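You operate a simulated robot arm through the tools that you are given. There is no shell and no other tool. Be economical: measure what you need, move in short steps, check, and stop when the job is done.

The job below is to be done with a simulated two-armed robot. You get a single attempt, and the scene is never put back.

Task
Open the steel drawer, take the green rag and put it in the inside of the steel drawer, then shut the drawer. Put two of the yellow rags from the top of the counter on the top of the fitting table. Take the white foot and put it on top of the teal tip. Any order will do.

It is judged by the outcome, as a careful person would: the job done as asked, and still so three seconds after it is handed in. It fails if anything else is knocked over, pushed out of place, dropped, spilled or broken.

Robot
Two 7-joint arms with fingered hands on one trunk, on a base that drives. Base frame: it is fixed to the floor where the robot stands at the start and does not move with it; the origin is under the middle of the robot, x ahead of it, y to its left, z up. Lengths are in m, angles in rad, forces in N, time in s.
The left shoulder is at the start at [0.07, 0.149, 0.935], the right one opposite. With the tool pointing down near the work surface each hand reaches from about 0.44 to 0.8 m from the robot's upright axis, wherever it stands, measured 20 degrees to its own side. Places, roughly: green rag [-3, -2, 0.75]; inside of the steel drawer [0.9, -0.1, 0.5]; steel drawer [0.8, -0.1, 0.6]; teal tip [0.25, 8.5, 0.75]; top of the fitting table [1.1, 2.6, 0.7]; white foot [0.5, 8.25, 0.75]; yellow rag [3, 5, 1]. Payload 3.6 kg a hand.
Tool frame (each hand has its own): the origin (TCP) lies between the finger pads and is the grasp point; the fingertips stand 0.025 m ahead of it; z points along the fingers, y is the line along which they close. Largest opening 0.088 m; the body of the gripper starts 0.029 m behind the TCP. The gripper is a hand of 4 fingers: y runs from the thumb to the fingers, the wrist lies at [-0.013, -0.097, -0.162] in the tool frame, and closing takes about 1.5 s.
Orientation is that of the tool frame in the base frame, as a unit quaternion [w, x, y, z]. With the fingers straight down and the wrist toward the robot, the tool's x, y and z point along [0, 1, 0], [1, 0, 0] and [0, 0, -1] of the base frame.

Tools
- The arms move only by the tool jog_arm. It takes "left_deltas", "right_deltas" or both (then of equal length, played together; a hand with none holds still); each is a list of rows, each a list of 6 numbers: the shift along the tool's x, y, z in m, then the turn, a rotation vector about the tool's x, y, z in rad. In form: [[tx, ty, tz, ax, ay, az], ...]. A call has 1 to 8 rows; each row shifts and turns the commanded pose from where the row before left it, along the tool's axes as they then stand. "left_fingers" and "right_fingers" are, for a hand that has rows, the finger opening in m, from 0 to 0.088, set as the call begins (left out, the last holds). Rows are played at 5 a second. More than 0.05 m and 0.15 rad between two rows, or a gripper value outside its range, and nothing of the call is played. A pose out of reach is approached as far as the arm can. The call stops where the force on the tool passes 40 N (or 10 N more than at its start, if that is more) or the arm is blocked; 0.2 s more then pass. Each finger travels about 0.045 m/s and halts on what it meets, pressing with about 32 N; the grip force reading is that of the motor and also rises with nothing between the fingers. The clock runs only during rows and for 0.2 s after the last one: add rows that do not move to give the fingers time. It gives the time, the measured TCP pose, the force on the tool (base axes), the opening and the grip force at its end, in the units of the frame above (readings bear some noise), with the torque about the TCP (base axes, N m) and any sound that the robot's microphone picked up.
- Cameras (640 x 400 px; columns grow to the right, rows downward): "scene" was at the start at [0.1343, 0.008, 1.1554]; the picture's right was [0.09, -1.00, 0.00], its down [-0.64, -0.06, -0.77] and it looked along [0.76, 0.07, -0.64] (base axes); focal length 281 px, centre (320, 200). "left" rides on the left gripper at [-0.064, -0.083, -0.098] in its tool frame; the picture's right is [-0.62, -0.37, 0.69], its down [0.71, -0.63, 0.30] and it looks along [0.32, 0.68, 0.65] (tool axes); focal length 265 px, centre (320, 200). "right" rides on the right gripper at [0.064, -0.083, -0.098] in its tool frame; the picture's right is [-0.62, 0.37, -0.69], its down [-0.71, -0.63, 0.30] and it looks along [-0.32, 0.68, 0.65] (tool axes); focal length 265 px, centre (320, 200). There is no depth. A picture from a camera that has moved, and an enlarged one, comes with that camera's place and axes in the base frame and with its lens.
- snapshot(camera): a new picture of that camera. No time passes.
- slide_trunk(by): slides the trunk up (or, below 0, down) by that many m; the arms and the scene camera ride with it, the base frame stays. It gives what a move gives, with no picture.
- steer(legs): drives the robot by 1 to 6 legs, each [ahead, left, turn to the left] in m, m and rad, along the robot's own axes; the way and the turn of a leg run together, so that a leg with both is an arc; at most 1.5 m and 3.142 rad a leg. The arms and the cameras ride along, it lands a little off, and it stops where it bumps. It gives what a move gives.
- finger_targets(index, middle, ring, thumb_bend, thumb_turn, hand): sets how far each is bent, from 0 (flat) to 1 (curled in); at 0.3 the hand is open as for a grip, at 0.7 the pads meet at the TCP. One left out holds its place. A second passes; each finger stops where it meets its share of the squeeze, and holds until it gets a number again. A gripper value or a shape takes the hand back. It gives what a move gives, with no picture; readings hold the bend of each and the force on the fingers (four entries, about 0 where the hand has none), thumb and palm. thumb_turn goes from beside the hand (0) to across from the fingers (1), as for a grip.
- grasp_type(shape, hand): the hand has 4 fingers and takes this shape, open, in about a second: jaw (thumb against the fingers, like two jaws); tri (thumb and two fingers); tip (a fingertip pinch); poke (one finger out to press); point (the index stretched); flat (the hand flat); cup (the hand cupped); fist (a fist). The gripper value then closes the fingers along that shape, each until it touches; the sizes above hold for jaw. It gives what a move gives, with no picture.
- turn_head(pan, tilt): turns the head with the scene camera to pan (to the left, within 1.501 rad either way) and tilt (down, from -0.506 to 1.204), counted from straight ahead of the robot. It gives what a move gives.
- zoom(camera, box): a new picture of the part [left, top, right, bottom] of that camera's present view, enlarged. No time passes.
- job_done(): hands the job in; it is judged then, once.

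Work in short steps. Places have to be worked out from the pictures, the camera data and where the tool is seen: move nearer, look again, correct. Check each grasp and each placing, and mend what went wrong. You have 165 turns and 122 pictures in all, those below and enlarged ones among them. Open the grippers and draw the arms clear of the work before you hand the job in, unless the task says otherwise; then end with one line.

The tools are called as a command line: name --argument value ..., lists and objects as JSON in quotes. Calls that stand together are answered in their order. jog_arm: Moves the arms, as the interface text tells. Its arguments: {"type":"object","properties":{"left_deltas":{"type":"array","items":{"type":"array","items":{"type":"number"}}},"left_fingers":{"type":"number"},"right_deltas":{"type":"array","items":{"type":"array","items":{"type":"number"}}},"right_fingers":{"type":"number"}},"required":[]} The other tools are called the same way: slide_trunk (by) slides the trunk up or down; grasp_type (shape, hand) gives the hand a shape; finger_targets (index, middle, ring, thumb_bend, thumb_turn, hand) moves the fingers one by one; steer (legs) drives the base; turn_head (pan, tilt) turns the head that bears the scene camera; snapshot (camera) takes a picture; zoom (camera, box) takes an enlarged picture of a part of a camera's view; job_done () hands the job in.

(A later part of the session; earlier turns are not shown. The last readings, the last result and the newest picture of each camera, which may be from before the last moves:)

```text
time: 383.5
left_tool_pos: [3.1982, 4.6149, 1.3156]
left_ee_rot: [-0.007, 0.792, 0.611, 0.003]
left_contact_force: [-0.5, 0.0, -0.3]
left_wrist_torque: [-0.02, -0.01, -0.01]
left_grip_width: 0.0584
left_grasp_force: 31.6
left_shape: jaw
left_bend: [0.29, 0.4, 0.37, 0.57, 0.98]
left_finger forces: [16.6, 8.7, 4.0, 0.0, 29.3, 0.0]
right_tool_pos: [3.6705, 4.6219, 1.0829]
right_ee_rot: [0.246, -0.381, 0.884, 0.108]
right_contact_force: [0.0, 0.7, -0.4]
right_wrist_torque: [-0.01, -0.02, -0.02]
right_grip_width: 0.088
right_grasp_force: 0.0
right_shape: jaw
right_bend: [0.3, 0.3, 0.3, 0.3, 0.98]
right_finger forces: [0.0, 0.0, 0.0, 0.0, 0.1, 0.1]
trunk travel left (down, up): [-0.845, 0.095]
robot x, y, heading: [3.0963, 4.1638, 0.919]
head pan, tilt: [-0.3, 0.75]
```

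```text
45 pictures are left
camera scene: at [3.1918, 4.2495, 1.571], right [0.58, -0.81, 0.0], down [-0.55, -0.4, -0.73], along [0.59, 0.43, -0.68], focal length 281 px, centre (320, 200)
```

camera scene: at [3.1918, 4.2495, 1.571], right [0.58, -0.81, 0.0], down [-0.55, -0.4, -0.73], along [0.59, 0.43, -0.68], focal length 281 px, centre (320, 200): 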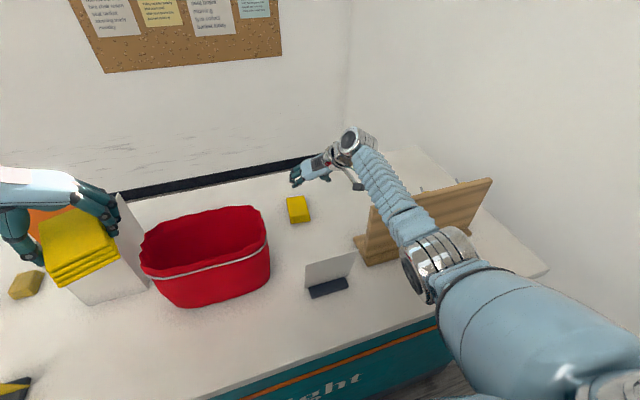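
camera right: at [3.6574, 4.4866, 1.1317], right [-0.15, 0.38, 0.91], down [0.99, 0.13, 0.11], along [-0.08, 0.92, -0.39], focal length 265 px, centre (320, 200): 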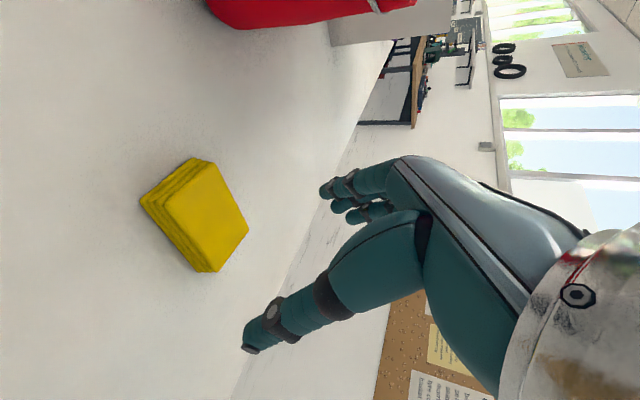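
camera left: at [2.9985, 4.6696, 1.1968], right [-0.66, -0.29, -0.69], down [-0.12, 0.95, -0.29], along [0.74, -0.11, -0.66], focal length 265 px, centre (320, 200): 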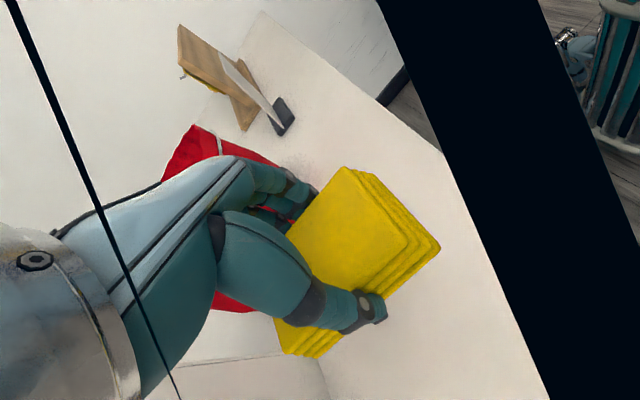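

Rag C is 5 cm ahead/left and below. I check forearm-board clearance before going lower.

zoom --camera "scene" --box '[270, 110, 510, 310]'

```text
2.00 times, centred on (390, 210) of scene
camera zoom: at [3.1918, 4.2495, 1.571], right [0.58, -0.81, 0.0], down [-0.55, -0.4, -0.73], along [0.59, 0.43, -0.68], focal length 563 px, centre (180, 180)
```

zoom: 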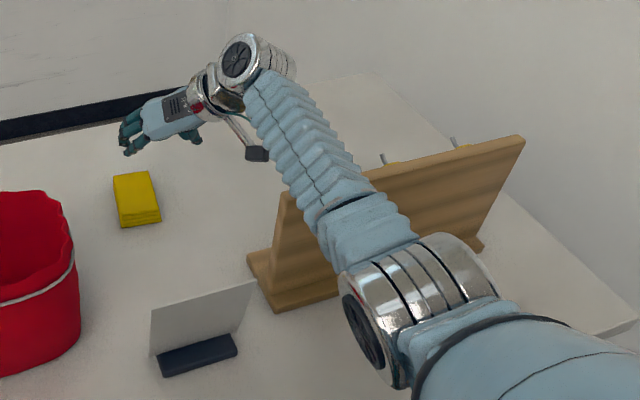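

The forearm clears the board by only ~4 cm and would hit it when lowering. I lift the hand again and move the base left 0.13 m and forward 0.06 m so the arm comes in from the left of the board.

jog_arm --right_deltas '[[-0.011, -0.0118, -0.0377, 0, 0, 0], [-0.011, -0.0118, -0.0377, 0, 0, 0], [-0.011, -0.0118, -0.0377, 0, 0, 0], [-0.011, -0.0118, -0.0377, 0, 0, 0], [-0.011, -0.0118, -0.0377, 0, 0, 0]]'

steer --legs '[[0, 0.13, 0], [0.05, 0, 0]]'

```text
time: 384.7
left_tool_pos: [3.1974, 4.614, 1.3157]
left_ee_rot: [-0.006, 0.791, 0.611, 0.003]
left_contact_force: [0.5, 0.0, 0.0]
left_wrist_torque: [-0.02, 0.03, -0.02]
left_grip_width: 0.0584
left_grasp_force: 31.8
left_shape: jaw
left_bend: [0.29, 0.4, 0.37, 0.57, 0.98]
left_finger forces: [16.5, 8.6, 4.0, 0.0, 29.2, 0.0]
right_tool_pos: [3.6803, 4.5449, 1.2727]
right_ee_rot: [0.245, -0.382, 0.885, 0.108]
right_contact_force: [-0.1, -0.3, 0.7]
right_wrist_torque: [0.0, -0.02, 0.03]
right_grip_width: 0.088
right_grasp_force: 0.1
right_shape: jaw
right_bend: [0.3, 0.3, 0.3, 0.3, 0.98]
right_finger forces: [0.0, 0.1, 0.0, 0.0, 0.0, 0.1]
trunk travel left (down, up): [-0.845, 0.095]
robot x, y, heading: [3.0941, 4.1633, 0.923]
head pan, tilt: [-0.3, 0.75]
```

```text
time: 388.1
left_tool_pos: [3.1213, 4.7424, 1.3074]
left_ee_rot: [-0.004, 0.785, 0.62, -0.006]
left_contact_force: [0.5, 0.2, 0.1]
left_wrist_torque: [-0.03, 0.03, -0.02]
left_grip_width: 0.0584
left_grasp_force: 31.9
left_shape: jaw
left_bend: [0.29, 0.4, 0.37, 0.57, 0.98]
left_finger forces: [16.6, 8.8, 4.2, 0.0, 29.9, 0.0]
right_tool_pos: [3.6009, 4.6853, 1.2599]
right_ee_rot: [0.236, -0.397, 0.881, 0.105]
right_contact_force: [-1.4, -0.5, 0.2]
right_wrist_torque: [0.0, -0.05, -0.02]
right_grip_width: 0.0882
right_grasp_force: 0.0
right_shape: jaw
right_bend: [0.3, 0.3, 0.3, 0.3, 0.98]
right_finger forces: [0.0, 0.1, 0.0, 0.1, 0.0, 0.1]
trunk travel left (down, up): [-0.845, 0.095]
robot x, y, heading: [3.0068, 4.2613, 0.979]
head pan, tilt: [-0.3, 0.75]
stopped in leg 2: the robot was blocked; the commanded pose is now the measured one
```

The base bumped, probably on the counter. I back off 2 cm and look at both sides.

steer --legs '[[-0.025, 0, 0]]'

turn_head --pan 0.1 --tilt 0.75

snapshot --camera "scene"

```text
time: 389.1
left_tool_pos: [3.0964, 4.7012, 1.3163]
left_ee_rot: [-0.009, 0.785, 0.619, 0.003]
left_contact_force: [0.1, -0.8, 1.3]
left_wrist_torque: [0.05, -0.01, 0.06]
left_grip_width: 0.0583
left_grasp_force: 32.3
left_shape: jaw
left_bend: [0.29, 0.4, 0.37, 0.57, 0.98]
left_finger forces: [16.8, 8.8, 4.2, 0.1, 29.8, 0.0]
right_tool_pos: [3.5759, 4.6424, 1.2718]
right_ee_rot: [0.243, -0.395, 0.879, 0.112]
right_contact_force: [0.2, 0.0, -0.2]
right_wrist_torque: [0.03, 0.02, -0.03]
right_grip_width: 0.0878
right_grasp_force: 0.0
right_shape: jaw
right_bend: [0.3, 0.3, 0.3, 0.3, 0.98]
right_finger forces: [0.0, 0.1, 0.0, 0.0, 0.0, 0.1]
trunk travel left (down, up): [-0.845, 0.095]
robot x, y, heading: [2.9969, 4.2355, 0.979]
head pan, tilt: [-0.3, 0.75]
```

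```text
time: 390.0
left_tool_pos: [3.1051, 4.7158, 1.3086]
left_ee_rot: [-0.005, 0.785, 0.62, -0.004]
left_contact_force: [0.7, 0.6, -0.2]
left_wrist_torque: [-0.05, 0.0, -0.04]
left_grip_width: 0.0581
left_grasp_force: 31.7
left_shape: jaw
left_bend: [0.29, 0.4, 0.37, 0.57, 0.98]
left_finger forces: [16.7, 8.8, 4.1, 0.0, 29.9, 0.0]
right_tool_pos: [3.5849, 4.6588, 1.2611]
right_ee_rot: [0.237, -0.396, 0.881, 0.106]
right_contact_force: [1.7, -0.2, 0.1]
right_wrist_torque: [0.02, 0.01, 0.01]
right_grip_width: 0.088
right_grasp_force: 0.0
right_shape: jaw
right_bend: [0.3, 0.3, 0.3, 0.3, 0.98]
right_finger forces: [0.0, 0.1, 0.1, 0.0, 0.0, 0.0]
trunk travel left (down, up): [-0.845, 0.095]
robot x, y, heading: [2.994, 4.2369, 0.977]
head pan, tilt: [0.099, 0.75]
```

```text
43 pictures are left
camera scene: at [3.0667, 4.3615, 1.5695], right [0.88, -0.47, 0.0], down [-0.33, -0.61, -0.72], along [0.34, 0.64, -0.69], focal length 281 px, centre (320, 200)
```

scene: 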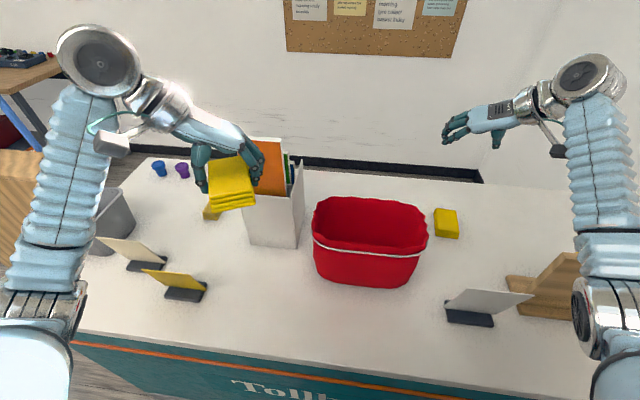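

The brochure holder still stands. I retract the left hand from it, lower the trunk 4.5 cm and shift the base right 6 cm for a straighter reach.

jog_arm --left_deltas '[[-0.04, 0, 0, 0, 0, 0], [-0.04, 0, 0, 0, 0, 0], [-0.04, 0, 0, 0, 0, 0], [0, 0, 0, 0, 0, 0]]'

steer --legs '[[0, -0.06, 0]]'

slide_trunk --by -0.045

```text
time: 391.0
left_tool_pos: [3.0674, 4.5851, 1.3134]
left_ee_rot: [-0.007, 0.786, 0.619, 0.002]
left_contact_force: [0.8, -1.3, -0.2]
left_wrist_torque: [0.02, -0.05, 0.01]
left_grip_width: 0.0582
left_grasp_force: 32.3
left_shape: jaw
left_bend: [0.29, 0.4, 0.37, 0.57, 0.98]
left_finger forces: [16.9, 8.8, 4.2, 0.0, 29.8, 0.0]
right_tool_pos: [3.5784, 4.6454, 1.2709]
right_ee_rot: [0.242, -0.395, 0.879, 0.111]
right_contact_force: [-0.4, -1.4, 0.3]
right_wrist_torque: [0.02, 0.01, 0.01]
right_grip_width: 0.0881
right_grasp_force: 0.1
right_shape: jaw
right_bend: [0.3, 0.3, 0.3, 0.3, 0.98]
right_finger forces: [0.0, 0.0, 0.0, 0.0, 0.0, 0.0]
trunk travel left (down, up): [-0.845, 0.095]
robot x, y, heading: [2.9897, 4.233, 0.98]
head pan, tilt: [0.099, 0.75]
```

```text
time: 392.4
left_tool_pos: [3.1184, 4.5581, 1.3112]
left_ee_rot: [-0.007, 0.785, 0.62, 0.0]
left_contact_force: [-0.4, 0.0, -0.7]
left_wrist_torque: [0.0, 0.0, -0.01]
left_grip_width: 0.0587
left_grasp_force: 32.0
left_shape: jaw
left_bend: [0.29, 0.4, 0.37, 0.57, 0.98]
left_finger forces: [16.8, 8.8, 4.1, 0.0, 29.9, 0.1]
right_tool_pos: [3.6274, 4.6176, 1.2676]
right_ee_rot: [0.241, -0.395, 0.88, 0.109]
right_contact_force: [0.3, 0.4, -0.1]
right_wrist_torque: [-0.01, -0.02, -0.03]
right_grip_width: 0.0878
right_grasp_force: 0.1
right_shape: jaw
right_bend: [0.3, 0.3, 0.3, 0.3, 0.98]
right_finger forces: [0.1, 0.0, 0.1, 0.0, 0.0, 0.0]
trunk travel left (down, up): [-0.845, 0.095]
robot x, y, heading: [3.0454, 4.2046, 0.975]
head pan, tilt: [0.099, 0.75]
```

```text
time: 393.3
left_tool_pos: [3.1196, 4.5576, 1.2652]
left_ee_rot: [-0.007, 0.785, 0.62, 0.0]
left_contact_force: [0.4, -0.2, -0.5]
left_wrist_torque: [0.02, 0.03, -0.02]
left_grip_width: 0.0581
left_grasp_force: 32.4
left_shape: jaw
left_bend: [0.29, 0.4, 0.37, 0.57, 0.98]
left_finger forces: [16.8, 8.8, 4.2, 0.0, 29.9, 0.0]
right_tool_pos: [3.6293, 4.6175, 1.2231]
right_ee_rot: [0.24, -0.395, 0.88, 0.108]
right_contact_force: [0.0, 0.6, -0.4]
right_wrist_torque: [0.01, 0.0, -0.03]
right_grip_width: 0.0881
right_grasp_force: 0.0
right_shape: jaw
right_bend: [0.3, 0.3, 0.3, 0.3, 0.98]
right_finger forces: [0.0, 0.0, 0.0, 0.0, 0.0, 0.0]
trunk travel left (down, up): [-0.8, 0.14]
robot x, y, heading: [3.0479, 4.1966, 0.977]
head pan, tilt: [0.099, 0.75]
```

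Now I go down toward rag C again, stopping about 6 cm above grasp height.

jog_arm --right_deltas '[[0.0108, 0.0015, 0.0407, 0, 0, 0], [0.0108, 0.0015, 0.0407, 0, 0, 0], [0.0108, 0.0015, 0.0407, 0, 0, 0], [0.0108, 0.0015, 0.0407, 0, 0, 0], [0.0108, 0.0015, 0.0407, 0, 0, 0], [0, 0, 0, 0, 0, 0]]'

turn_head --pan -0.5 --tilt 0.75

snapshot --camera "scene"

snapshot --camera "right"

```text
time: 394.7
left_tool_pos: [3.1186, 4.5558, 1.2666]
left_ee_rot: [-0.008, 0.785, 0.62, 0.001]
left_contact_force: [-0.4, -0.7, -1.1]
left_wrist_torque: [0.02, 0.01, -0.02]
left_grip_width: 0.0587
left_grasp_force: 32.6
left_shape: jaw
left_bend: [0.29, 0.4, 0.37, 0.57, 0.98]
left_finger forces: [16.8, 8.8, 4.2, 0.0, 29.9, 0.1]
right_tool_pos: [3.6557, 4.6641, 1.0208]
right_ee_rot: [0.242, -0.394, 0.88, 0.11]
right_contact_force: [0.2, 0.1, 0.2]
right_wrist_torque: [0.01, 0.02, 0.01]
right_grip_width: 0.0879
right_grasp_force: 0.0
right_shape: jaw
right_bend: [0.3, 0.3, 0.3, 0.3, 0.98]
right_finger forces: [0.0, 0.0, 0.1, 0.0, 0.1, 0.0]
right hand out of reach, approached as far as the arm can: row 5
trunk travel left (down, up): [-0.8, 0.14]
robot x, y, heading: [3.0444, 4.1995, 0.977]
head pan, tilt: [0.099, 0.75]
```

```text
time: 395.7
left_tool_pos: [3.1198, 4.5588, 1.2658]
left_ee_rot: [-0.006, 0.784, 0.62, 0.0]
left_contact_force: [0.1, -0.2, -0.6]
left_wrist_torque: [0.01, -0.01, -0.02]
left_grip_width: 0.0584
left_grasp_force: 32.2
left_shape: jaw
left_bend: [0.29, 0.4, 0.37, 0.57, 0.98]
left_finger forces: [16.9, 8.8, 4.1, 0.1, 30.0, 0.1]
right_tool_pos: [3.6567, 4.6649, 1.0188]
right_ee_rot: [0.24, -0.396, 0.88, 0.109]
right_contact_force: [-0.1, 0.6, 0.8]
right_wrist_torque: [-0.03, 0.0, 0.0]
right_grip_width: 0.088
right_grasp_force: 0.1
right_shape: jaw
right_bend: [0.3, 0.3, 0.3, 0.3, 0.98]
right_finger forces: [0.0, 0.0, 0.0, 0.0, 0.0, 0.1]
trunk travel left (down, up): [-0.8, 0.14]
robot x, y, heading: [3.0468, 4.2046, 0.98]
head pan, tilt: [-0.499, 0.75]
```

```text
42 pictures are left
camera scene: at [3.1464, 4.2821, 1.5258], right [0.46, -0.89, 0.0], down [-0.6, -0.32, -0.73], along [0.65, 0.34, -0.68], focal length 281 px, centre (320, 200)
```

scene: 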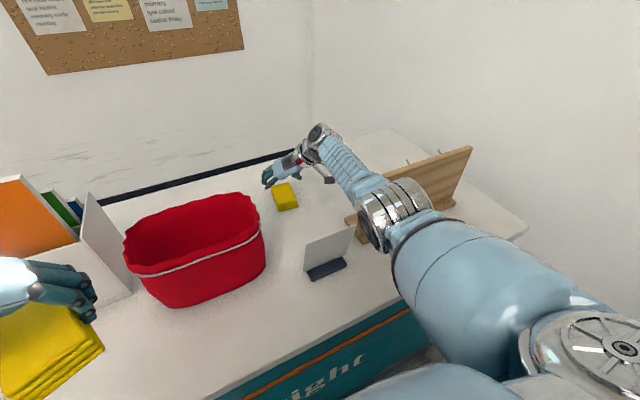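

```text
41 pictures are left
camera right: at [3.6475, 4.5304, 1.0693], right [-0.15, 0.38, 0.91], down [0.98, 0.16, 0.1], along [-0.11, 0.91, -0.4], focal length 265 px, centre (320, 200)
```

right: 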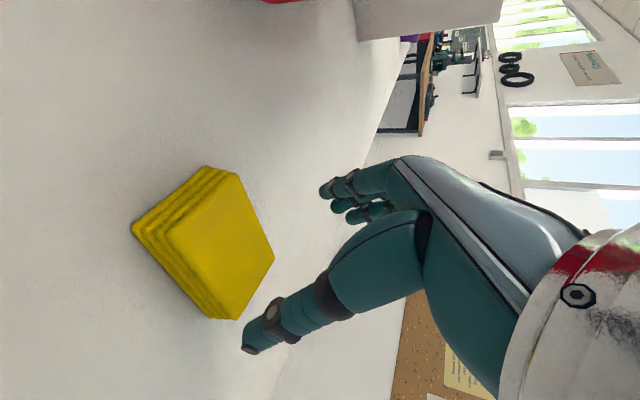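

Just at the reach limit. I pitch the hand 0.3 rad more (bringing the wrist back) and nudge 6 mm right, then lower with the trunk.

jog_arm --right_deltas '[[0, -0.006, 0, 0, -0.1, 0], [0, 0, 0, 0, -0.1, 0], [0, 0, 0, 0, -0.1, 0], [0, 0, 0, 0, 0, 0]]'

slide_trunk --by -0.03

snapshot --camera "right"

zoom --camera "scene" --box '[230, 80, 490, 290]'

```text
time: 396.7
left_tool_pos: [3.1201, 4.5573, 1.2664]
left_ee_rot: [-0.007, 0.785, 0.619, 0.001]
left_contact_force: [-0.5, -0.7, -0.7]
left_wrist_torque: [-0.03, 0.01, 0.03]
left_grip_width: 0.0581
left_grasp_force: 31.4
left_shape: jaw
left_bend: [0.29, 0.4, 0.37, 0.57, 0.98]
left_finger forces: [16.8, 8.8, 4.1, 0.0, 29.9, 0.0]
right_tool_pos: [3.6607, 4.6587, 1.0209]
right_ee_rot: [0.37, -0.374, 0.834, 0.168]
right_contact_force: [0.0, -0.7, -0.5]
right_wrist_torque: [-0.01, -0.04, -0.01]
right_grip_width: 0.088
right_grasp_force: 0.1
right_shape: jaw
right_bend: [0.3, 0.3, 0.3, 0.3, 0.98]
right_finger forces: [0.1, 0.1, 0.0, 0.0, 0.1, 0.1]
trunk travel left (down, up): [-0.8, 0.14]
robot x, y, heading: [3.0463, 4.1982, 0.978]
head pan, tilt: [-0.499, 0.75]
```

```text
time: 397.4
left_tool_pos: [3.1153, 4.5532, 1.2405]
left_ee_rot: [-0.007, 0.784, 0.62, 0.003]
left_contact_force: [-0.4, 0.4, -1.0]
left_wrist_torque: [-0.02, -0.01, -0.02]
left_grip_width: 0.0586
left_grasp_force: 31.4
left_shape: jaw
left_bend: [0.29, 0.4, 0.37, 0.57, 0.98]
left_finger forces: [16.7, 8.8, 4.1, 0.1, 30.0, 0.0]
right_tool_pos: [3.6635, 4.6608, 1.0157]
right_ee_rot: [0.384, -0.37, 0.828, 0.175]
right_contact_force: [-1.1, -0.2, 0.9]
right_wrist_torque: [-0.01, 0.0, 0.05]
right_grip_width: 0.0879
right_grasp_force: 0.1
right_shape: jaw
right_bend: [0.3, 0.3, 0.3, 0.3, 0.98]
right_finger forces: [0.0, 0.0, 0.0, 0.1, 0.0, 0.0]
trunk travel left (down, up): [-0.77, 0.17]
robot x, y, heading: [3.045, 4.1997, 0.98]
head pan, tilt: [-0.499, 0.75]
```

```text
40 pictures are left
camera right: at [3.6466, 4.5174, 1.027], right [-0.36, 0.14, 0.92], down [0.93, 0.1, 0.35], along [-0.04, 0.98, -0.17], focal length 265 px, centre (320, 200)
```

right: 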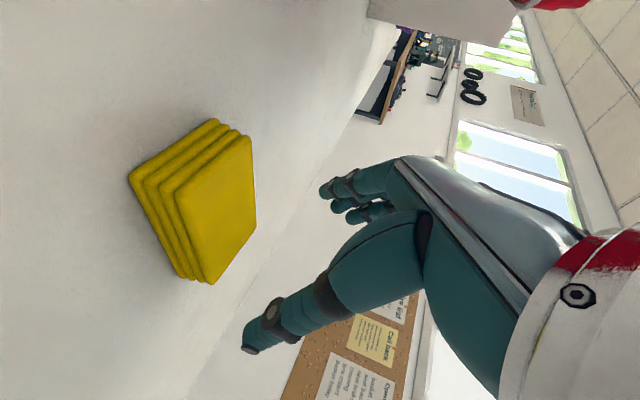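

```text
1.90 times, centred on (360, 185) of scene
camera zoom: at [3.1405, 4.2754, 1.4982], right [0.46, -0.89, 0.0], down [-0.6, -0.31, -0.74], along [0.65, 0.34, -0.68], focal length 536 px, centre (244, 229)
```

zoom: 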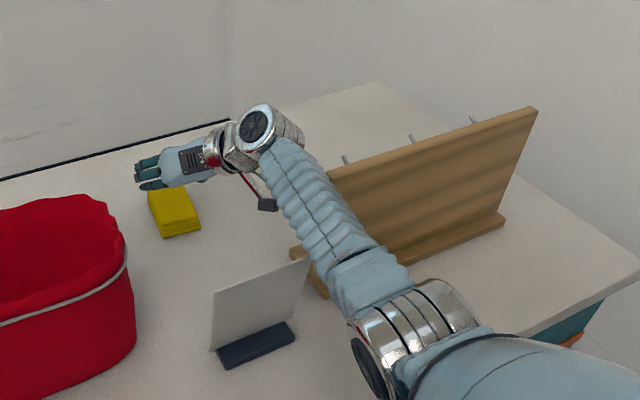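

Lowering was blocked: the forearm is evidently resting on the wooden board. I raise the trunk at once, lift the hand and check the board.

slide_trunk --by 0.06

jog_arm --right_deltas '[[-0.0306, 0, -0.0258, 0, 0, 0], [-0.0306, 0, -0.0258, 0, 0, 0], [-0.0306, 0, -0.0258, 0, 0, 0], [-0.0306, 0, -0.0258, 0, 0, 0], [0, 0, 0, 0, 0, 0]]'

snapshot --camera "scene"

```text
time: 398.4
left_tool_pos: [3.1234, 4.5592, 1.2963]
left_ee_rot: [-0.007, 0.785, 0.619, -0.001]
left_contact_force: [-0.2, 0.2, -0.3]
left_wrist_torque: [0.01, 0.0, 0.0]
left_grip_width: 0.0584
left_grasp_force: 32.0
left_shape: jaw
left_bend: [0.29, 0.4, 0.37, 0.57, 0.98]
left_finger forces: [16.9, 8.8, 4.3, 0.0, 29.9, 0.1]
right_tool_pos: [3.6628, 4.6586, 1.0489]
right_ee_rot: [0.366, -0.374, 0.835, 0.167]
right_contact_force: [0.4, -0.4, 0.2]
right_wrist_torque: [0.02, 0.03, 0.0]
right_grip_width: 0.0881
right_grasp_force: 0.0
right_shape: jaw
right_bend: [0.3, 0.3, 0.3, 0.3, 0.98]
right_finger forces: [0.0, 0.0, 0.1, 0.0, 0.0, 0.0]
trunk travel left (down, up): [-0.83, 0.11]
robot x, y, heading: [3.0444, 4.2027, 0.98]
head pan, tilt: [-0.499, 0.75]
```

```text
time: 399.6
left_tool_pos: [3.1192, 4.5564, 1.2977]
left_ee_rot: [-0.007, 0.785, 0.62, 0.0]
left_contact_force: [-0.9, -0.2, -0.5]
left_wrist_torque: [0.04, -0.03, 0.0]
left_grip_width: 0.0586
left_grasp_force: 32.2
left_shape: jaw
left_bend: [0.29, 0.4, 0.37, 0.57, 0.98]
left_finger forces: [16.8, 8.8, 4.1, 0.0, 30.0, 0.1]
right_tool_pos: [3.6649, 4.6619, 1.2105]
right_ee_rot: [0.369, -0.375, 0.834, 0.167]
right_contact_force: [-0.8, 0.7, 0.6]
right_wrist_torque: [0.0, -0.01, 0.04]
right_grip_width: 0.0876
right_grasp_force: 0.1
right_shape: jaw
right_bend: [0.3, 0.3, 0.3, 0.3, 0.98]
right_finger forces: [0.0, 0.0, 0.1, 0.1, 0.0, 0.0]
trunk travel left (down, up): [-0.83, 0.11]
robot x, y, heading: [3.0463, 4.201, 0.975]
head pan, tilt: [-0.499, 0.75]
```

```text
38 pictures are left
camera scene: at [3.1463, 4.2793, 1.556], right [0.46, -0.89, 0.0], down [-0.6, -0.31, -0.73], along [0.65, 0.34, -0.68], focal length 281 px, centre (320, 200)
```

scene: 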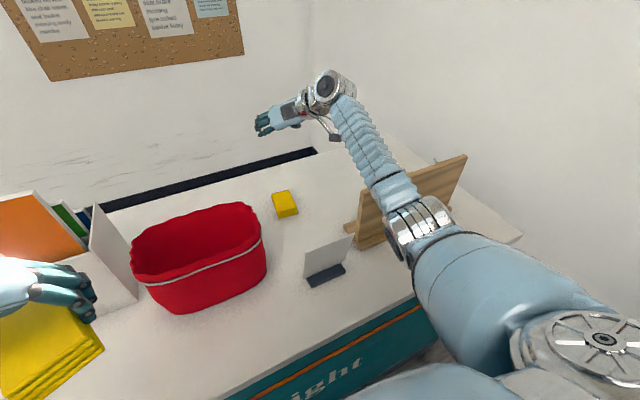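

The board stands as before. New approach for C: grip it along its length with a wider finger opening, hand pointing straight ahead, so the forearm stays well left of the board. I pull back, un-pitch and turn the hand back.

jog_arm --right_deltas '[[0.0251, -0.003, -0.0277, 0, 0, 0], [0.0251, -0.003, -0.0277, 0, 0, 0], [0.0251, -0.003, -0.0277, 0, 0, 0], [0.0251, -0.003, -0.0277, 0, 0, 0], [0, 0, 0, 0, 0.14, 0], [0, 0, 0, 0, 0.14, 0], [0, 0, 0, 0, 0.14, 0], [0, 0, 0, 0, 0.14, 0]]'

jog_arm --right_deltas '[[0, 0, 0, 0, 0.14, 0], [0, 0, 0, 0, 0.134, 0], [0, 0, 0, 0, 0, 0.143], [0, 0, 0, 0, 0, 0.143], [0, 0, 0, 0, 0, 0.143], [0, 0, 0, 0, 0, 0.143], [0, 0, 0, 0, 0, 0.143], [0, 0, 0, 0, 0, 0.143]]'

jog_arm --right_deltas '[[0, 0, 0, 0, 0, 0.143], [0, 0, 0, 0, 0, 0.143], [0, 0, 0, 0, 0, 0.143], [0, 0, 0, 0, 0, 0.143], [0, 0, 0, 0, 0, 0.143], [0, 0, 0, 0, 0, 0]]'

finger_targets --hand "right" --index 0.15 --middle 0.15 --ring 0.15 --thumb_bend 0.15

```text
time: 401.4
left_tool_pos: [3.1191, 4.5572, 1.2949]
left_ee_rot: [-0.006, 0.785, 0.62, 0.0]
left_contact_force: [-0.6, 1.3, -0.8]
left_wrist_torque: [-0.01, -0.02, 0.01]
left_grip_width: 0.0584
left_grasp_force: 32.1
left_shape: jaw
left_bend: [0.29, 0.4, 0.37, 0.57, 0.98]
left_finger forces: [16.9, 8.8, 4.2, 0.1, 29.9, 0.1]
right_tool_pos: [3.5737, 4.5424, 1.2112]
right_ee_rot: [0.124, -0.406, 0.904, 0.056]
right_contact_force: [-0.7, 0.1, 0.5]
right_wrist_torque: [0.01, -0.01, 0.02]
right_grip_width: 0.0882
right_grasp_force: 0.1
right_shape: jaw
right_bend: [0.3, 0.3, 0.3, 0.3, 0.98]
right_finger forces: [0.0, 0.0, 0.1, 0.1, 0.0, 0.0]
trunk travel left (down, up): [-0.83, 0.11]
robot x, y, heading: [3.049, 4.2007, 0.971]
head pan, tilt: [-0.499, 0.75]
```

```text
time: 403.2
left_tool_pos: [3.1201, 4.558, 1.2958]
left_ee_rot: [-0.006, 0.784, 0.62, -0.001]
left_contact_force: [0.5, 0.7, -0.6]
left_wrist_torque: [0.0, 0.03, -0.01]
left_grip_width: 0.0583
left_grasp_force: 32.1
left_shape: jaw
left_bend: [0.29, 0.4, 0.37, 0.57, 0.98]
left_finger forces: [16.8, 8.8, 4.1, 0.0, 29.9, 0.1]
right_tool_pos: [3.5755, 4.5437, 1.21]
right_ee_rot: [-0.001, 0.008, 1.0, 0.0]
right_contact_force: [-0.5, -0.5, 0.1]
right_wrist_torque: [-0.01, -0.02, 0.0]
right_grip_width: 0.088
right_grasp_force: 0.0
right_shape: jaw
right_bend: [0.3, 0.3, 0.3, 0.3, 0.98]
right_finger forces: [0.0, 0.0, 0.0, 0.1, 0.0, 0.0]
trunk travel left (down, up): [-0.83, 0.11]
robot x, y, heading: [3.0424, 4.1962, 0.978]
head pan, tilt: [-0.499, 0.75]
```

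```text
time: 404.6
left_tool_pos: [3.12, 4.5572, 1.2957]
left_ee_rot: [-0.006, 0.785, 0.619, 0.0]
left_contact_force: [-0.2, -0.4, 0.1]
left_wrist_torque: [0.03, 0.01, 0.03]
left_grip_width: 0.0583
left_grasp_force: 31.7
left_shape: jaw
left_bend: [0.29, 0.4, 0.37, 0.57, 0.98]
left_finger forces: [16.8, 8.8, 4.1, 0.0, 29.9, 0.0]
right_tool_pos: [3.5749, 4.5433, 1.2105]
right_ee_rot: [-0.001, 0.358, 0.934, 0.001]
right_contact_force: [-0.2, -0.3, 0.2]
right_wrist_torque: [-0.01, 0.01, 0.01]
right_grip_width: 0.0882
right_grasp_force: 0.1
right_shape: jaw
right_bend: [0.3, 0.3, 0.3, 0.3, 0.98]
right_finger forces: [0.0, 0.0, 0.0, 0.1, 0.0, 0.0]
trunk travel left (down, up): [-0.83, 0.11]
robot x, y, heading: [3.0472, 4.2002, 0.979]
head pan, tilt: [-0.499, 0.75]
```

```text
time: 405.6
left_tool_pos: [3.1196, 4.5583, 1.2965]
left_ee_rot: [-0.007, 0.785, 0.62, 0.0]
left_contact_force: [0.2, 0.1, 0.3]
left_wrist_torque: [-0.03, 0.02, 0.01]
left_grip_width: 0.0584
left_grasp_force: 31.8
left_shape: jaw
left_bend: [0.29, 0.4, 0.37, 0.57, 0.98]
left_finger forces: [16.9, 8.8, 4.1, 0.1, 29.9, 0.1]
right_tool_pos: [3.5756, 4.5419, 1.2108]
right_ee_rot: [0.0, 0.356, 0.935, 0.001]
right_contact_force: [-0.8, 0.1, 0.8]
right_wrist_torque: [-0.03, -0.01, 0.03]
right_grip_width: 0.1123
right_grasp_force: 0.0
right_shape: fingers
right_bend: [0.15, 0.15, 0.15, 0.15, 0.98]
right_finger forces: [0.0, 0.1, 0.0, 0.0, 0.1, 0.0]
trunk travel left (down, up): [-0.83, 0.11]
robot x, y, heading: [3.0454, 4.2007, 0.972]
head pan, tilt: [-0.499, 0.75]
```

Opening is 0.112 m. I move over C and descend to z≈1.02, then look.

jog_arm --right_deltas '[[0.004, 0.039, 0, 0, 0, 0], [0.004, 0.039, 0, 0, 0, 0], [0.004, 0.039, 0.01, 0, 0, 0], [0.004, 0.039, 0.02, 0, 0, 0], [0, 0, 0.045, 0, 0, 0], [0, 0, 0.045, 0, 0, 0], [0, 0, 0.045, 0, 0, 0], [0, 0, 0.015, 0, 0, 0]]'

finger_targets --hand "right" --index 0.09 --middle 0.09 --ring 0.09 --thumb_bend 0.09

snapshot --camera "right"

snapshot --camera "scene"

```text
time: 407.4
left_tool_pos: [3.1201, 4.5596, 1.2964]
left_ee_rot: [-0.007, 0.785, 0.62, 0.0]
left_contact_force: [-0.7, -0.2, -0.9]
left_wrist_torque: [0.0, -0.03, -0.01]
left_grip_width: 0.0584
left_grasp_force: 31.8
left_shape: jaw
left_bend: [0.29, 0.4, 0.37, 0.57, 0.98]
left_finger forces: [16.8, 8.8, 4.1, 0.1, 29.9, 0.0]
right_tool_pos: [3.6675, 4.6708, 1.0296]
right_ee_rot: [-0.001, 0.356, 0.934, 0.001]
right_contact_force: [0.3, -0.2, -0.1]
right_wrist_torque: [-0.02, 0.02, 0.02]
right_grip_width: 0.1123
right_grasp_force: 0.0
right_shape: fingers
right_bend: [0.15, 0.15, 0.15, 0.15, 0.98]
right_finger forces: [0.1, 0.1, 0.0, 0.0, 0.1, 0.0]
trunk travel left (down, up): [-0.83, 0.11]
robot x, y, heading: [3.0468, 4.2011, 0.979]
head pan, tilt: [-0.499, 0.75]
```

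```text
time: 408.4
left_tool_pos: [3.12, 4.5565, 1.296]
left_ee_rot: [-0.006, 0.785, 0.619, 0.001]
left_contact_force: [0.1, 0.0, -0.7]
left_wrist_torque: [-0.01, 0.01, -0.01]
left_grip_width: 0.0584
left_grasp_force: 32.1
left_shape: jaw
left_bend: [0.29, 0.4, 0.37, 0.57, 0.98]
left_finger forces: [16.8, 8.8, 4.1, 0.0, 29.8, 0.1]
right_tool_pos: [3.6664, 4.6696, 1.0303]
right_ee_rot: [-0.001, 0.356, 0.934, 0.001]
right_contact_force: [-0.1, -0.4, -0.5]
right_wrist_torque: [0.0, 0.02, 0.04]
right_grip_width: 0.1212
right_grasp_force: 0.1
right_shape: fingers
right_bend: [0.09, 0.09, 0.09, 0.09, 0.98]
right_finger forces: [0.0, 0.0, 0.1, 0.0, 0.1, 0.0]
trunk travel left (down, up): [-0.83, 0.11]
robot x, y, heading: [3.0421, 4.2, 0.978]
head pan, tilt: [-0.499, 0.75]
```

```text
37 pictures are left
camera right: at [3.5619, 4.6505, 1.1263], right [0.71, -0.14, 0.69], down [0.11, -0.95, -0.31], along [0.7, 0.3, -0.65], focal length 265 px, centre (320, 200)
```

right: 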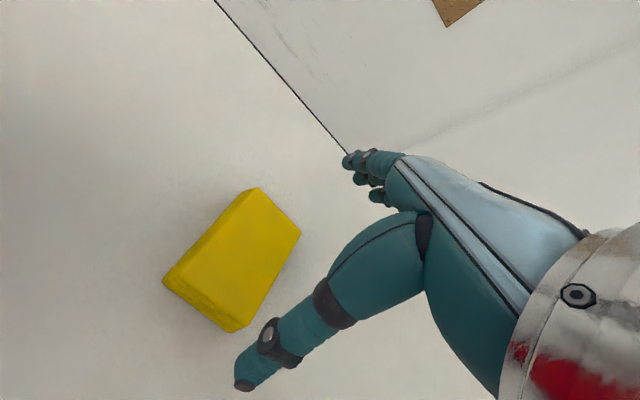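

```text
36 pictures are left
camera scene: at [3.1462, 4.2804, 1.5559], right [0.46, -0.89, 0.0], down [-0.6, -0.31, -0.73], along [0.65, 0.34, -0.68], focal length 281 px, centre (320, 200)
```

scene: 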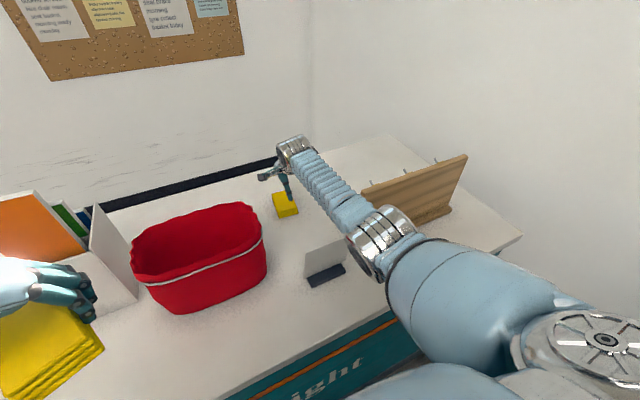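

Well aligned with C. I descend to just above the counter with force watching.

jog_arm --right_deltas '[[0.005, 0.001, 0.03, 0, 0, 0], [0, 0, 0.015, 0, 0, 0], [0, 0, 0.01, 0, 0, 0], [0, 0, 0.008, 0, 0, 0], [0, 0, 0.006, 0, 0, 0], [0, 0, 0, 0, 0, 0]]'

snapshot --camera "right"

```text
time: 409.8
left_tool_pos: [3.1208, 4.5555, 1.2976]
left_ee_rot: [-0.007, 0.785, 0.62, 0.002]
left_contact_force: [-0.9, -0.3, -0.6]
left_wrist_torque: [0.02, -0.01, 0.01]
left_grip_width: 0.0585
left_grasp_force: 31.9
left_shape: jaw
left_bend: [0.29, 0.4, 0.37, 0.57, 0.98]
left_finger forces: [16.7, 8.8, 4.1, 0.0, 29.9, 0.0]
right_tool_pos: [3.6569, 4.6695, 0.9628]
right_ee_rot: [-0.002, 0.356, 0.935, 0.001]
right_contact_force: [0.3, 1.1, 0.6]
right_wrist_torque: [0.04, -0.01, 0.0]
right_grip_width: 0.1213
right_grasp_force: 0.0
right_shape: fingers
right_bend: [0.09, 0.09, 0.09, 0.09, 0.98]
right_finger forces: [0.0, 0.1, 0.1, 0.0, 0.0, 0.1]
right hand out of reach, approached as far as the arm can: row 3, 5
trunk travel left (down, up): [-0.83, 0.11]
robot x, y, heading: [3.0467, 4.2025, 0.977]
head pan, tilt: [-0.499, 0.75]
```

```text
35 pictures are left
camera right: at [3.5521, 4.6489, 1.0606], right [0.71, -0.14, 0.69], down [0.11, -0.94, -0.31], along [0.7, 0.3, -0.65], focal length 265 px, centre (320, 200)
```

right: 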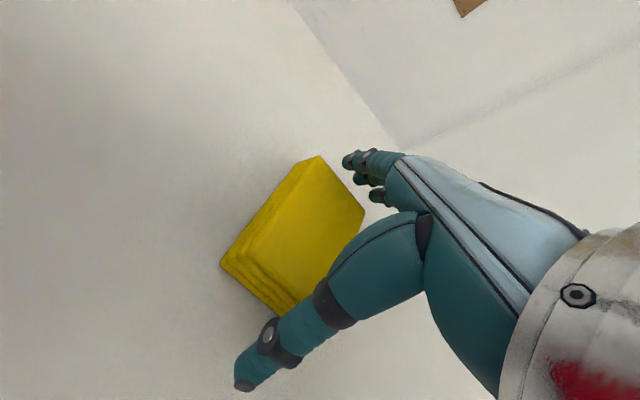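

The rag is between thumb and fingers. I lower the trunk 1 cm and close the hand on it.

slide_trunk --by -0.012

jog_arm --right_deltas '[[0, 0, 0, 0, 0, 0], [0, 0, 0, 0, 0, 0], [0, 0, 0, 0, 0, 0], [0, 0, 0, 0, 0, 0], [0, 0, 0, 0, 0, 0], [0, 0, 0, 0, 0, 0], [0, 0, 0, 0, 0, 0], [0, 0, 0, 0, 0, 0]]' --right_fingers 0.03

snapshot --camera "right"

```text
time: 410.4
left_tool_pos: [3.1202, 4.5588, 1.2848]
left_ee_rot: [-0.008, 0.784, 0.62, 0.0]
left_contact_force: [0.0, 0.2, -0.8]
left_wrist_torque: [-0.01, 0.0, -0.01]
left_grip_width: 0.0582
left_grasp_force: 31.8
left_shape: jaw
left_bend: [0.29, 0.4, 0.37, 0.57, 0.98]
left_finger forces: [16.8, 8.8, 4.1, 0.1, 29.9, 0.1]
right_tool_pos: [3.6571, 4.6693, 0.953]
right_ee_rot: [0.0, 0.356, 0.934, 0.002]
right_contact_force: [0.4, 0.8, 3.4]
right_wrist_torque: [0.16, -0.18, 0.04]
right_grip_width: 0.1238
right_grasp_force: 1.9
right_shape: fingers
right_bend: [0.08, 0.09, 0.08, 0.09, 0.98]
right_finger forces: [1.8, 0.1, 1.1, 0.0, 0.1, 0.1]
trunk travel left (down, up): [-0.818, 0.122]
robot x, y, heading: [3.0444, 4.1989, 0.98]
head pan, tilt: [-0.499, 0.75]
```

```text
time: 412.2
left_tool_pos: [3.1191, 4.5577, 1.2852]
left_ee_rot: [-0.007, 0.785, 0.62, 0.0]
left_contact_force: [0.0, 0.4, -0.4]
left_wrist_torque: [0.01, -0.01, 0.0]
left_grip_width: 0.0583
left_grasp_force: 31.6
left_shape: jaw
left_bend: [0.29, 0.4, 0.37, 0.57, 0.98]
left_finger forces: [16.7, 8.8, 4.1, 0.0, 29.8, 0.0]
right_tool_pos: [3.6547, 4.6694, 0.954]
right_ee_rot: [0.0, 0.356, 0.934, 0.004]
right_contact_force: [4.5, 3.9, 13.6]
right_wrist_torque: [0.44, -0.44, 0.01]
right_grip_width: 0.0803
right_grasp_force: 32.6
right_shape: jaw
right_bend: [0.21, 0.28, 0.28, 0.25, 0.96]
right_finger forces: [31.7, 12.8, 6.6, 0.0, 41.3, 0.0]
trunk travel left (down, up): [-0.818, 0.122]
robot x, y, heading: [3.0457, 4.1961, 0.98]
head pan, tilt: [-0.499, 0.75]
```

```text
34 pictures are left
camera right: at [3.5512, 4.6491, 1.0512], right [0.71, -0.14, 0.69], down [0.12, -0.94, -0.31], along [0.7, 0.3, -0.65], focal length 265 px, centre (320, 200)
```

right: 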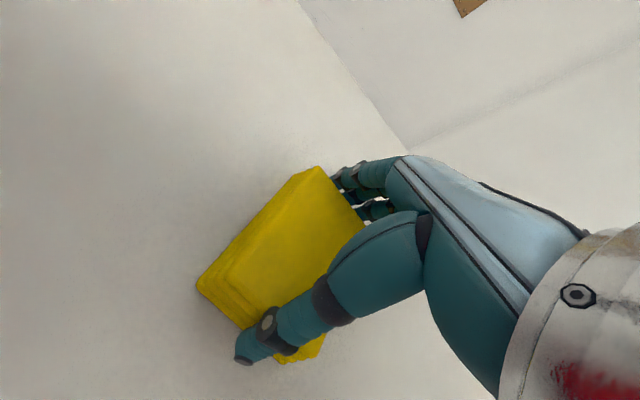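

Gripped across its length (32 N). I lift straight up.

jog_arm --right_deltas '[[0, 0, -0.03, 0, 0, 0], [0, 0, -0.04, 0, 0, 0], [0, 0, -0.045, 0, 0, 0], [0, 0, -0.045, 0, 0, 0], [0, -0.02, -0.045, 0, 0, 0], [0, -0.04, -0.03, 0, 0, 0], [0, -0.04, 0, 0, 0, 0], [0, 0, 0, 0, 0, 0]]'

steer --legs '[[-0.4, 0, 0]]'

turn_head --pan -0.1 --tilt 0.55

snapshot --camera "scene"

```text
time: 414.0
left_tool_pos: [3.1213, 4.5585, 1.2845]
left_ee_rot: [-0.006, 0.785, 0.62, 0.0]
left_contact_force: [-0.4, -0.1, -0.4]
left_wrist_torque: [0.0, 0.0, -0.01]
left_grip_width: 0.0584
left_grasp_force: 32.5
left_shape: jaw
left_bend: [0.29, 0.4, 0.37, 0.57, 0.98]
left_finger forces: [16.8, 8.9, 4.1, 0.1, 30.0, 0.1]
right_tool_pos: [3.5906, 4.5937, 1.1873]
right_ee_rot: [-0.001, 0.356, 0.934, -0.001]
right_contact_force: [-0.4, -0.1, -0.2]
right_wrist_torque: [0.03, 0.0, 0.0]
right_grip_width: 0.0804
right_grasp_force: 32.5
right_shape: jaw
right_bend: [0.22, 0.28, 0.29, 0.24, 0.96]
right_finger forces: [26.8, 11.3, 5.8, 0.0, 42.8, 0.0]
trunk travel left (down, up): [-0.818, 0.122]
robot x, y, heading: [3.0434, 4.1979, 0.984]
head pan, tilt: [-0.499, 0.75]
```

```text
time: 419.7
left_tool_pos: [2.8961, 4.2227, 1.2837]
left_ee_rot: [-0.007, 0.784, 0.62, 0.0]
left_contact_force: [-0.5, 0.0, 0.4]
left_wrist_torque: [0.01, 0.01, -0.01]
left_grip_width: 0.0584
left_grasp_force: 31.9
left_shape: jaw
left_bend: [0.29, 0.4, 0.37, 0.57, 0.98]
left_finger forces: [16.8, 8.8, 4.1, 0.0, 29.8, 0.1]
right_tool_pos: [3.3674, 4.2613, 1.1874]
right_ee_rot: [-0.002, 0.355, 0.935, 0.001]
right_contact_force: [0.3, -0.2, -0.7]
right_wrist_torque: [0.0, 0.0, -0.03]
right_grip_width: 0.0807
right_grasp_force: 32.5
right_shape: jaw
right_bend: [0.22, 0.28, 0.29, 0.24, 0.96]
right_finger forces: [26.5, 11.2, 5.7, 0.0, 42.4, 0.0]
trunk travel left (down, up): [-0.818, 0.122]
robot x, y, heading: [2.8205, 3.8649, 0.978]
head pan, tilt: [-0.499, 0.75]
```

```text
time: 420.6
left_tool_pos: [2.895, 4.2229, 1.2839]
left_ee_rot: [-0.006, 0.784, 0.62, 0.0]
left_contact_force: [1.2, 0.3, -0.1]
left_wrist_torque: [-0.01, -0.05, 0.0]
left_grip_width: 0.0585
left_grasp_force: 31.9
left_shape: jaw
left_bend: [0.29, 0.4, 0.37, 0.57, 0.98]
left_finger forces: [16.8, 8.8, 4.1, 0.0, 29.8, 0.1]
right_tool_pos: [3.3635, 4.2599, 1.1858]
right_ee_rot: [-0.002, 0.355, 0.935, 0.0]
right_contact_force: [0.9, 0.9, -0.6]
right_wrist_torque: [-0.02, 0.0, -0.03]
right_grip_width: 0.0803
right_grasp_force: 31.8
right_shape: jaw
right_bend: [0.22, 0.28, 0.29, 0.24, 0.96]
right_finger forces: [26.6, 11.3, 5.7, 0.0, 42.5, 0.1]
trunk travel left (down, up): [-0.818, 0.122]
robot x, y, heading: [2.8194, 3.8692, 0.981]
head pan, tilt: [-0.099, 0.55]
```

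```text
33 pictures are left
camera scene: at [2.9046, 3.975, 1.5612], right [0.77, -0.64, 0.0], down [-0.33, -0.4, -0.85], along [0.54, 0.66, -0.52], focal length 281 px, centre (320, 200)
```

scene: 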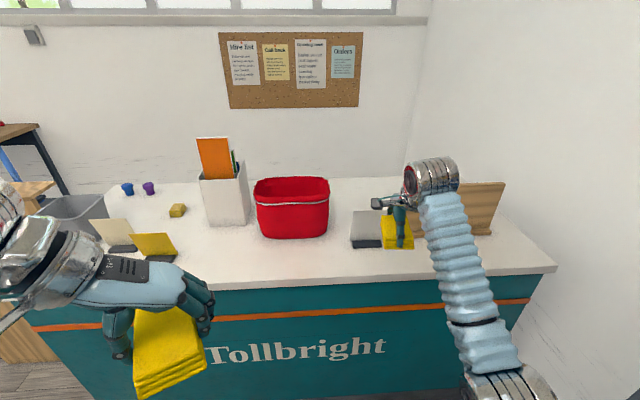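

Both yellow rags are held and everything on the counter still stands. I move clear, turn around and head for the far end of the fitting table.

steer --legs '[[-0.3, 0.0, 0], [0, 0.5, 0], [0, 0, 3.07]]'

turn_head --pan 0 --tilt 0.55

snapshot --camera "scene"

```text
time: 450.6
left_tool_pos: [2.1358, 3.5471, 1.2853]
left_ee_rot: [0.0, -0.589, 0.808, -0.008]
left_contact_force: [0.5, -0.5, -0.7]
left_wrist_torque: [0.02, -0.02, -0.01]
left_grip_width: 0.0584
left_grasp_force: 31.8
left_shape: jaw
left_bend: [0.29, 0.4, 0.38, 0.57, 0.98]
left_finger forces: [17.2, 8.4, 4.0, 0.0, 29.8, 0.0]
right_tool_pos: [1.6633, 3.5449, 1.187]
right_ee_rot: [0.001, 0.921, -0.39, 0.002]
right_contact_force: [0.3, -0.8, 0.0]
right_wrist_torque: [-0.03, 0.03, -0.01]
right_grip_width: 0.0857
right_grasp_force: 32.0
right_shape: jaw
right_bend: [0.24, 0.29, 0.29, 0.25, 0.96]
right_finger forces: [23.2, 10.1, 5.1, 0.0, 36.8, 0.0]
trunk travel left (down, up): [-0.818, 0.122]
robot x, y, heading: [2.2426, 3.8978, -2.233]
head pan, tilt: [-0.099, 0.55]
```

```text
time: 451.3
left_tool_pos: [2.1329, 3.5474, 1.2854]
left_ee_rot: [0.0, -0.59, 0.807, -0.007]
left_contact_force: [0.5, -0.1, -0.4]
left_wrist_torque: [-0.02, 0.0, -0.04]
left_grip_width: 0.0582
left_grasp_force: 31.7
left_shape: jaw
left_bend: [0.29, 0.4, 0.38, 0.57, 0.98]
left_finger forces: [17.2, 8.5, 4.0, 0.0, 29.8, 0.1]
right_tool_pos: [1.6632, 3.5451, 1.1879]
right_ee_rot: [0.0, 0.921, -0.39, 0.001]
right_contact_force: [0.2, -1.4, -0.6]
right_wrist_torque: [-0.06, 0.01, -0.01]
right_grip_width: 0.0855
right_grasp_force: 31.9
right_shape: jaw
right_bend: [0.24, 0.29, 0.29, 0.25, 0.96]
right_finger forces: [23.2, 9.9, 5.1, 0.0, 36.8, 0.1]
trunk travel left (down, up): [-0.818, 0.122]
robot x, y, heading: [2.2296, 3.9029, -2.238]
head pan, tilt: [0.0, 0.55]
```

```text
32 pictures are left
camera scene: at [2.149, 3.7885, 1.5613], right [-0.79, 0.62, 0.0], down [0.32, 0.41, -0.85], along [-0.53, -0.67, -0.52], focal length 281 px, centre (320, 200)
```

scene: 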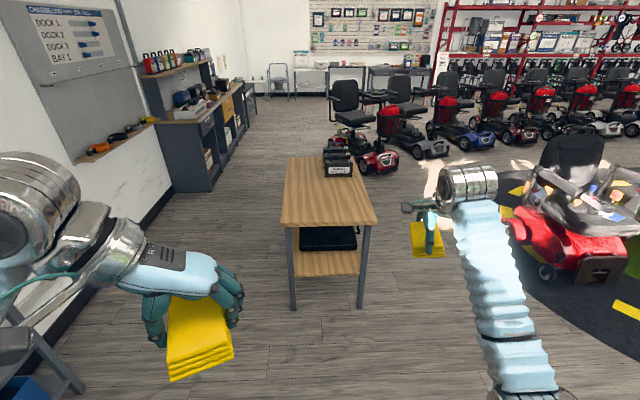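

The table is straight ahead, with the battery at its other end, leaving this end free. I drive up to it and lower the trunk.

steer --legs '[[0.84, 0, 0]]'

slide_trunk --by -0.3

turn_head --pan 0 --tilt 0.8

snapshot --camera "scene"

```text
time: 462.3
left_tool_pos: [1.6137, 2.8942, 1.2844]
left_ee_rot: [0.0, -0.588, 0.809, -0.007]
left_contact_force: [0.1, 0.8, -0.4]
left_wrist_torque: [0.0, 0.0, 0.0]
left_grip_width: 0.0583
left_grasp_force: 32.2
left_shape: jaw
left_bend: [0.29, 0.4, 0.38, 0.57, 0.98]
left_finger forces: [17.2, 8.5, 4.0, 0.1, 30.0, 0.0]
right_tool_pos: [1.1442, 2.8947, 1.187]
right_ee_rot: [0.001, 0.92, -0.393, 0.002]
right_contact_force: [0.1, 0.5, 0.4]
right_wrist_torque: [0.0, 0.0, -0.03]
right_grip_width: 0.0857
right_grasp_force: 31.9
right_shape: jaw
right_bend: [0.24, 0.29, 0.29, 0.25, 0.96]
right_finger forces: [22.9, 9.9, 5.1, 0.0, 36.3, 0.1]
trunk travel left (down, up): [-0.818, 0.122]
robot x, y, heading: [1.7181, 3.2397, -2.241]
head pan, tilt: [0.0, 0.55]
```

```text
time: 465.3
left_tool_pos: [1.6153, 2.891, 0.9848]
left_ee_rot: [-0.001, -0.588, 0.809, -0.007]
left_contact_force: [1.1, -1.1, -0.2]
left_wrist_torque: [-0.02, 0.0, 0.0]
left_grip_width: 0.0583
left_grasp_force: 32.2
left_shape: jaw
left_bend: [0.29, 0.4, 0.38, 0.57, 0.98]
left_finger forces: [17.2, 8.6, 4.0, 0.0, 29.8, 0.0]
right_tool_pos: [1.1453, 2.8927, 0.887]
right_ee_rot: [0.0, 0.92, -0.393, 0.001]
right_contact_force: [-0.4, 0.3, -0.3]
right_wrist_torque: [0.01, 0.03, 0.02]
right_grip_width: 0.0854
right_grasp_force: 31.7
right_shape: jaw
right_bend: [0.24, 0.29, 0.29, 0.25, 0.96]
right_finger forces: [23.0, 9.8, 5.0, 0.1, 36.2, 0.0]
trunk travel left (down, up): [-0.518, 0.422]
robot x, y, heading: [1.7182, 3.2398, -2.24]
head pan, tilt: [0.0, 0.55]
```

```text
time: 466.1
left_tool_pos: [1.6147, 2.8924, 0.9839]
left_ee_rot: [-0.001, -0.588, 0.809, -0.006]
left_contact_force: [0.5, 1.0, -0.5]
left_wrist_torque: [-0.02, 0.01, -0.06]
left_grip_width: 0.0583
left_grasp_force: 32.0
left_shape: jaw
left_bend: [0.29, 0.4, 0.38, 0.57, 0.98]
left_finger forces: [17.2, 8.5, 4.0, 0.0, 29.9, 0.0]
right_tool_pos: [1.1442, 2.8938, 0.8866]
right_ee_rot: [0.0, 0.92, -0.392, 0.001]
right_contact_force: [0.0, 0.2, -0.6]
right_wrist_torque: [-0.01, -0.01, 0.02]
right_grip_width: 0.0853
right_grasp_force: 32.0
right_shape: jaw
right_bend: [0.24, 0.29, 0.29, 0.25, 0.96]
right_finger forces: [22.9, 9.8, 5.1, 0.0, 36.1, 0.1]
trunk travel left (down, up): [-0.518, 0.422]
robot x, y, heading: [1.7209, 3.2409, -2.242]
head pan, tilt: [0.0, 0.799]
```

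```text
31 pictures are left
camera scene: at [1.6368, 3.1406, 1.24], right [-0.78, 0.62, 0.0], down [0.45, 0.56, -0.7], along [-0.43, -0.55, -0.72], focal length 281 px, centre (320, 200)
```

scene: 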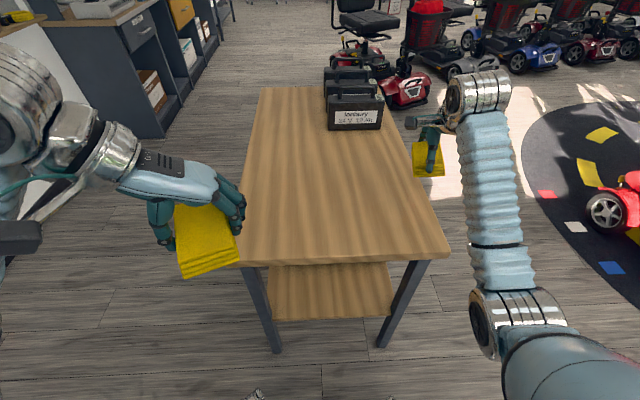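

The right hand is near the table's edge; I move it inward 9 cm and lower the rag to the tabletop.

jog_arm --right_deltas '[[0.045, 0, 0, 0, 0, 0], [0.045, 0, 0, 0, 0, 0], [0, 0, 0.045, 0, 0, 0], [0, 0, 0.04, 0, 0, 0], [0, 0, 0.03, 0, 0, 0], [0, 0, 0.01, 0, 0, 0], [0, 0, 0, 0, 0, 0]]'

snapshot --camera "scene"

```text
time: 467.7
left_tool_pos: [1.6156, 2.8925, 0.9848]
left_ee_rot: [-0.001, -0.589, 0.808, -0.006]
left_contact_force: [-0.1, -0.6, -0.9]
left_wrist_torque: [-0.06, -0.01, -0.03]
left_grip_width: 0.0582
left_grasp_force: 31.8
left_shape: jaw
left_bend: [0.29, 0.4, 0.38, 0.57, 0.98]
left_finger forces: [17.3, 8.5, 3.9, 0.0, 29.8, 0.0]
right_tool_pos: [1.2058, 2.8279, 0.7636]
right_ee_rot: [0.003, 0.919, -0.393, 0.001]
right_contact_force: [-3.7, 1.5, 7.6]
right_wrist_torque: [-0.11, -0.05, 0.0]
right_grip_width: 0.0855
right_grasp_force: 32.2
right_shape: jaw
right_bend: [0.24, 0.29, 0.3, 0.24, 0.96]
right_finger forces: [24.2, 10.4, 5.2, 0.0, 37.0, 0.1]
trunk travel left (down, up): [-0.518, 0.422]
robot x, y, heading: [1.7186, 3.2454, -2.242]
head pan, tilt: [0.0, 0.799]
```

```text
30 pictures are left
camera scene: at [1.6373, 3.1415, 1.2402], right [-0.78, 0.62, 0.0], down [0.45, 0.56, -0.7], along [-0.43, -0.55, -0.72], focal length 281 px, centre (320, 200)
```

scene: 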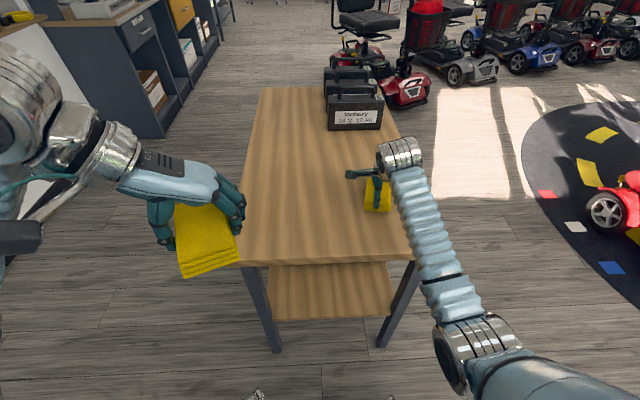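

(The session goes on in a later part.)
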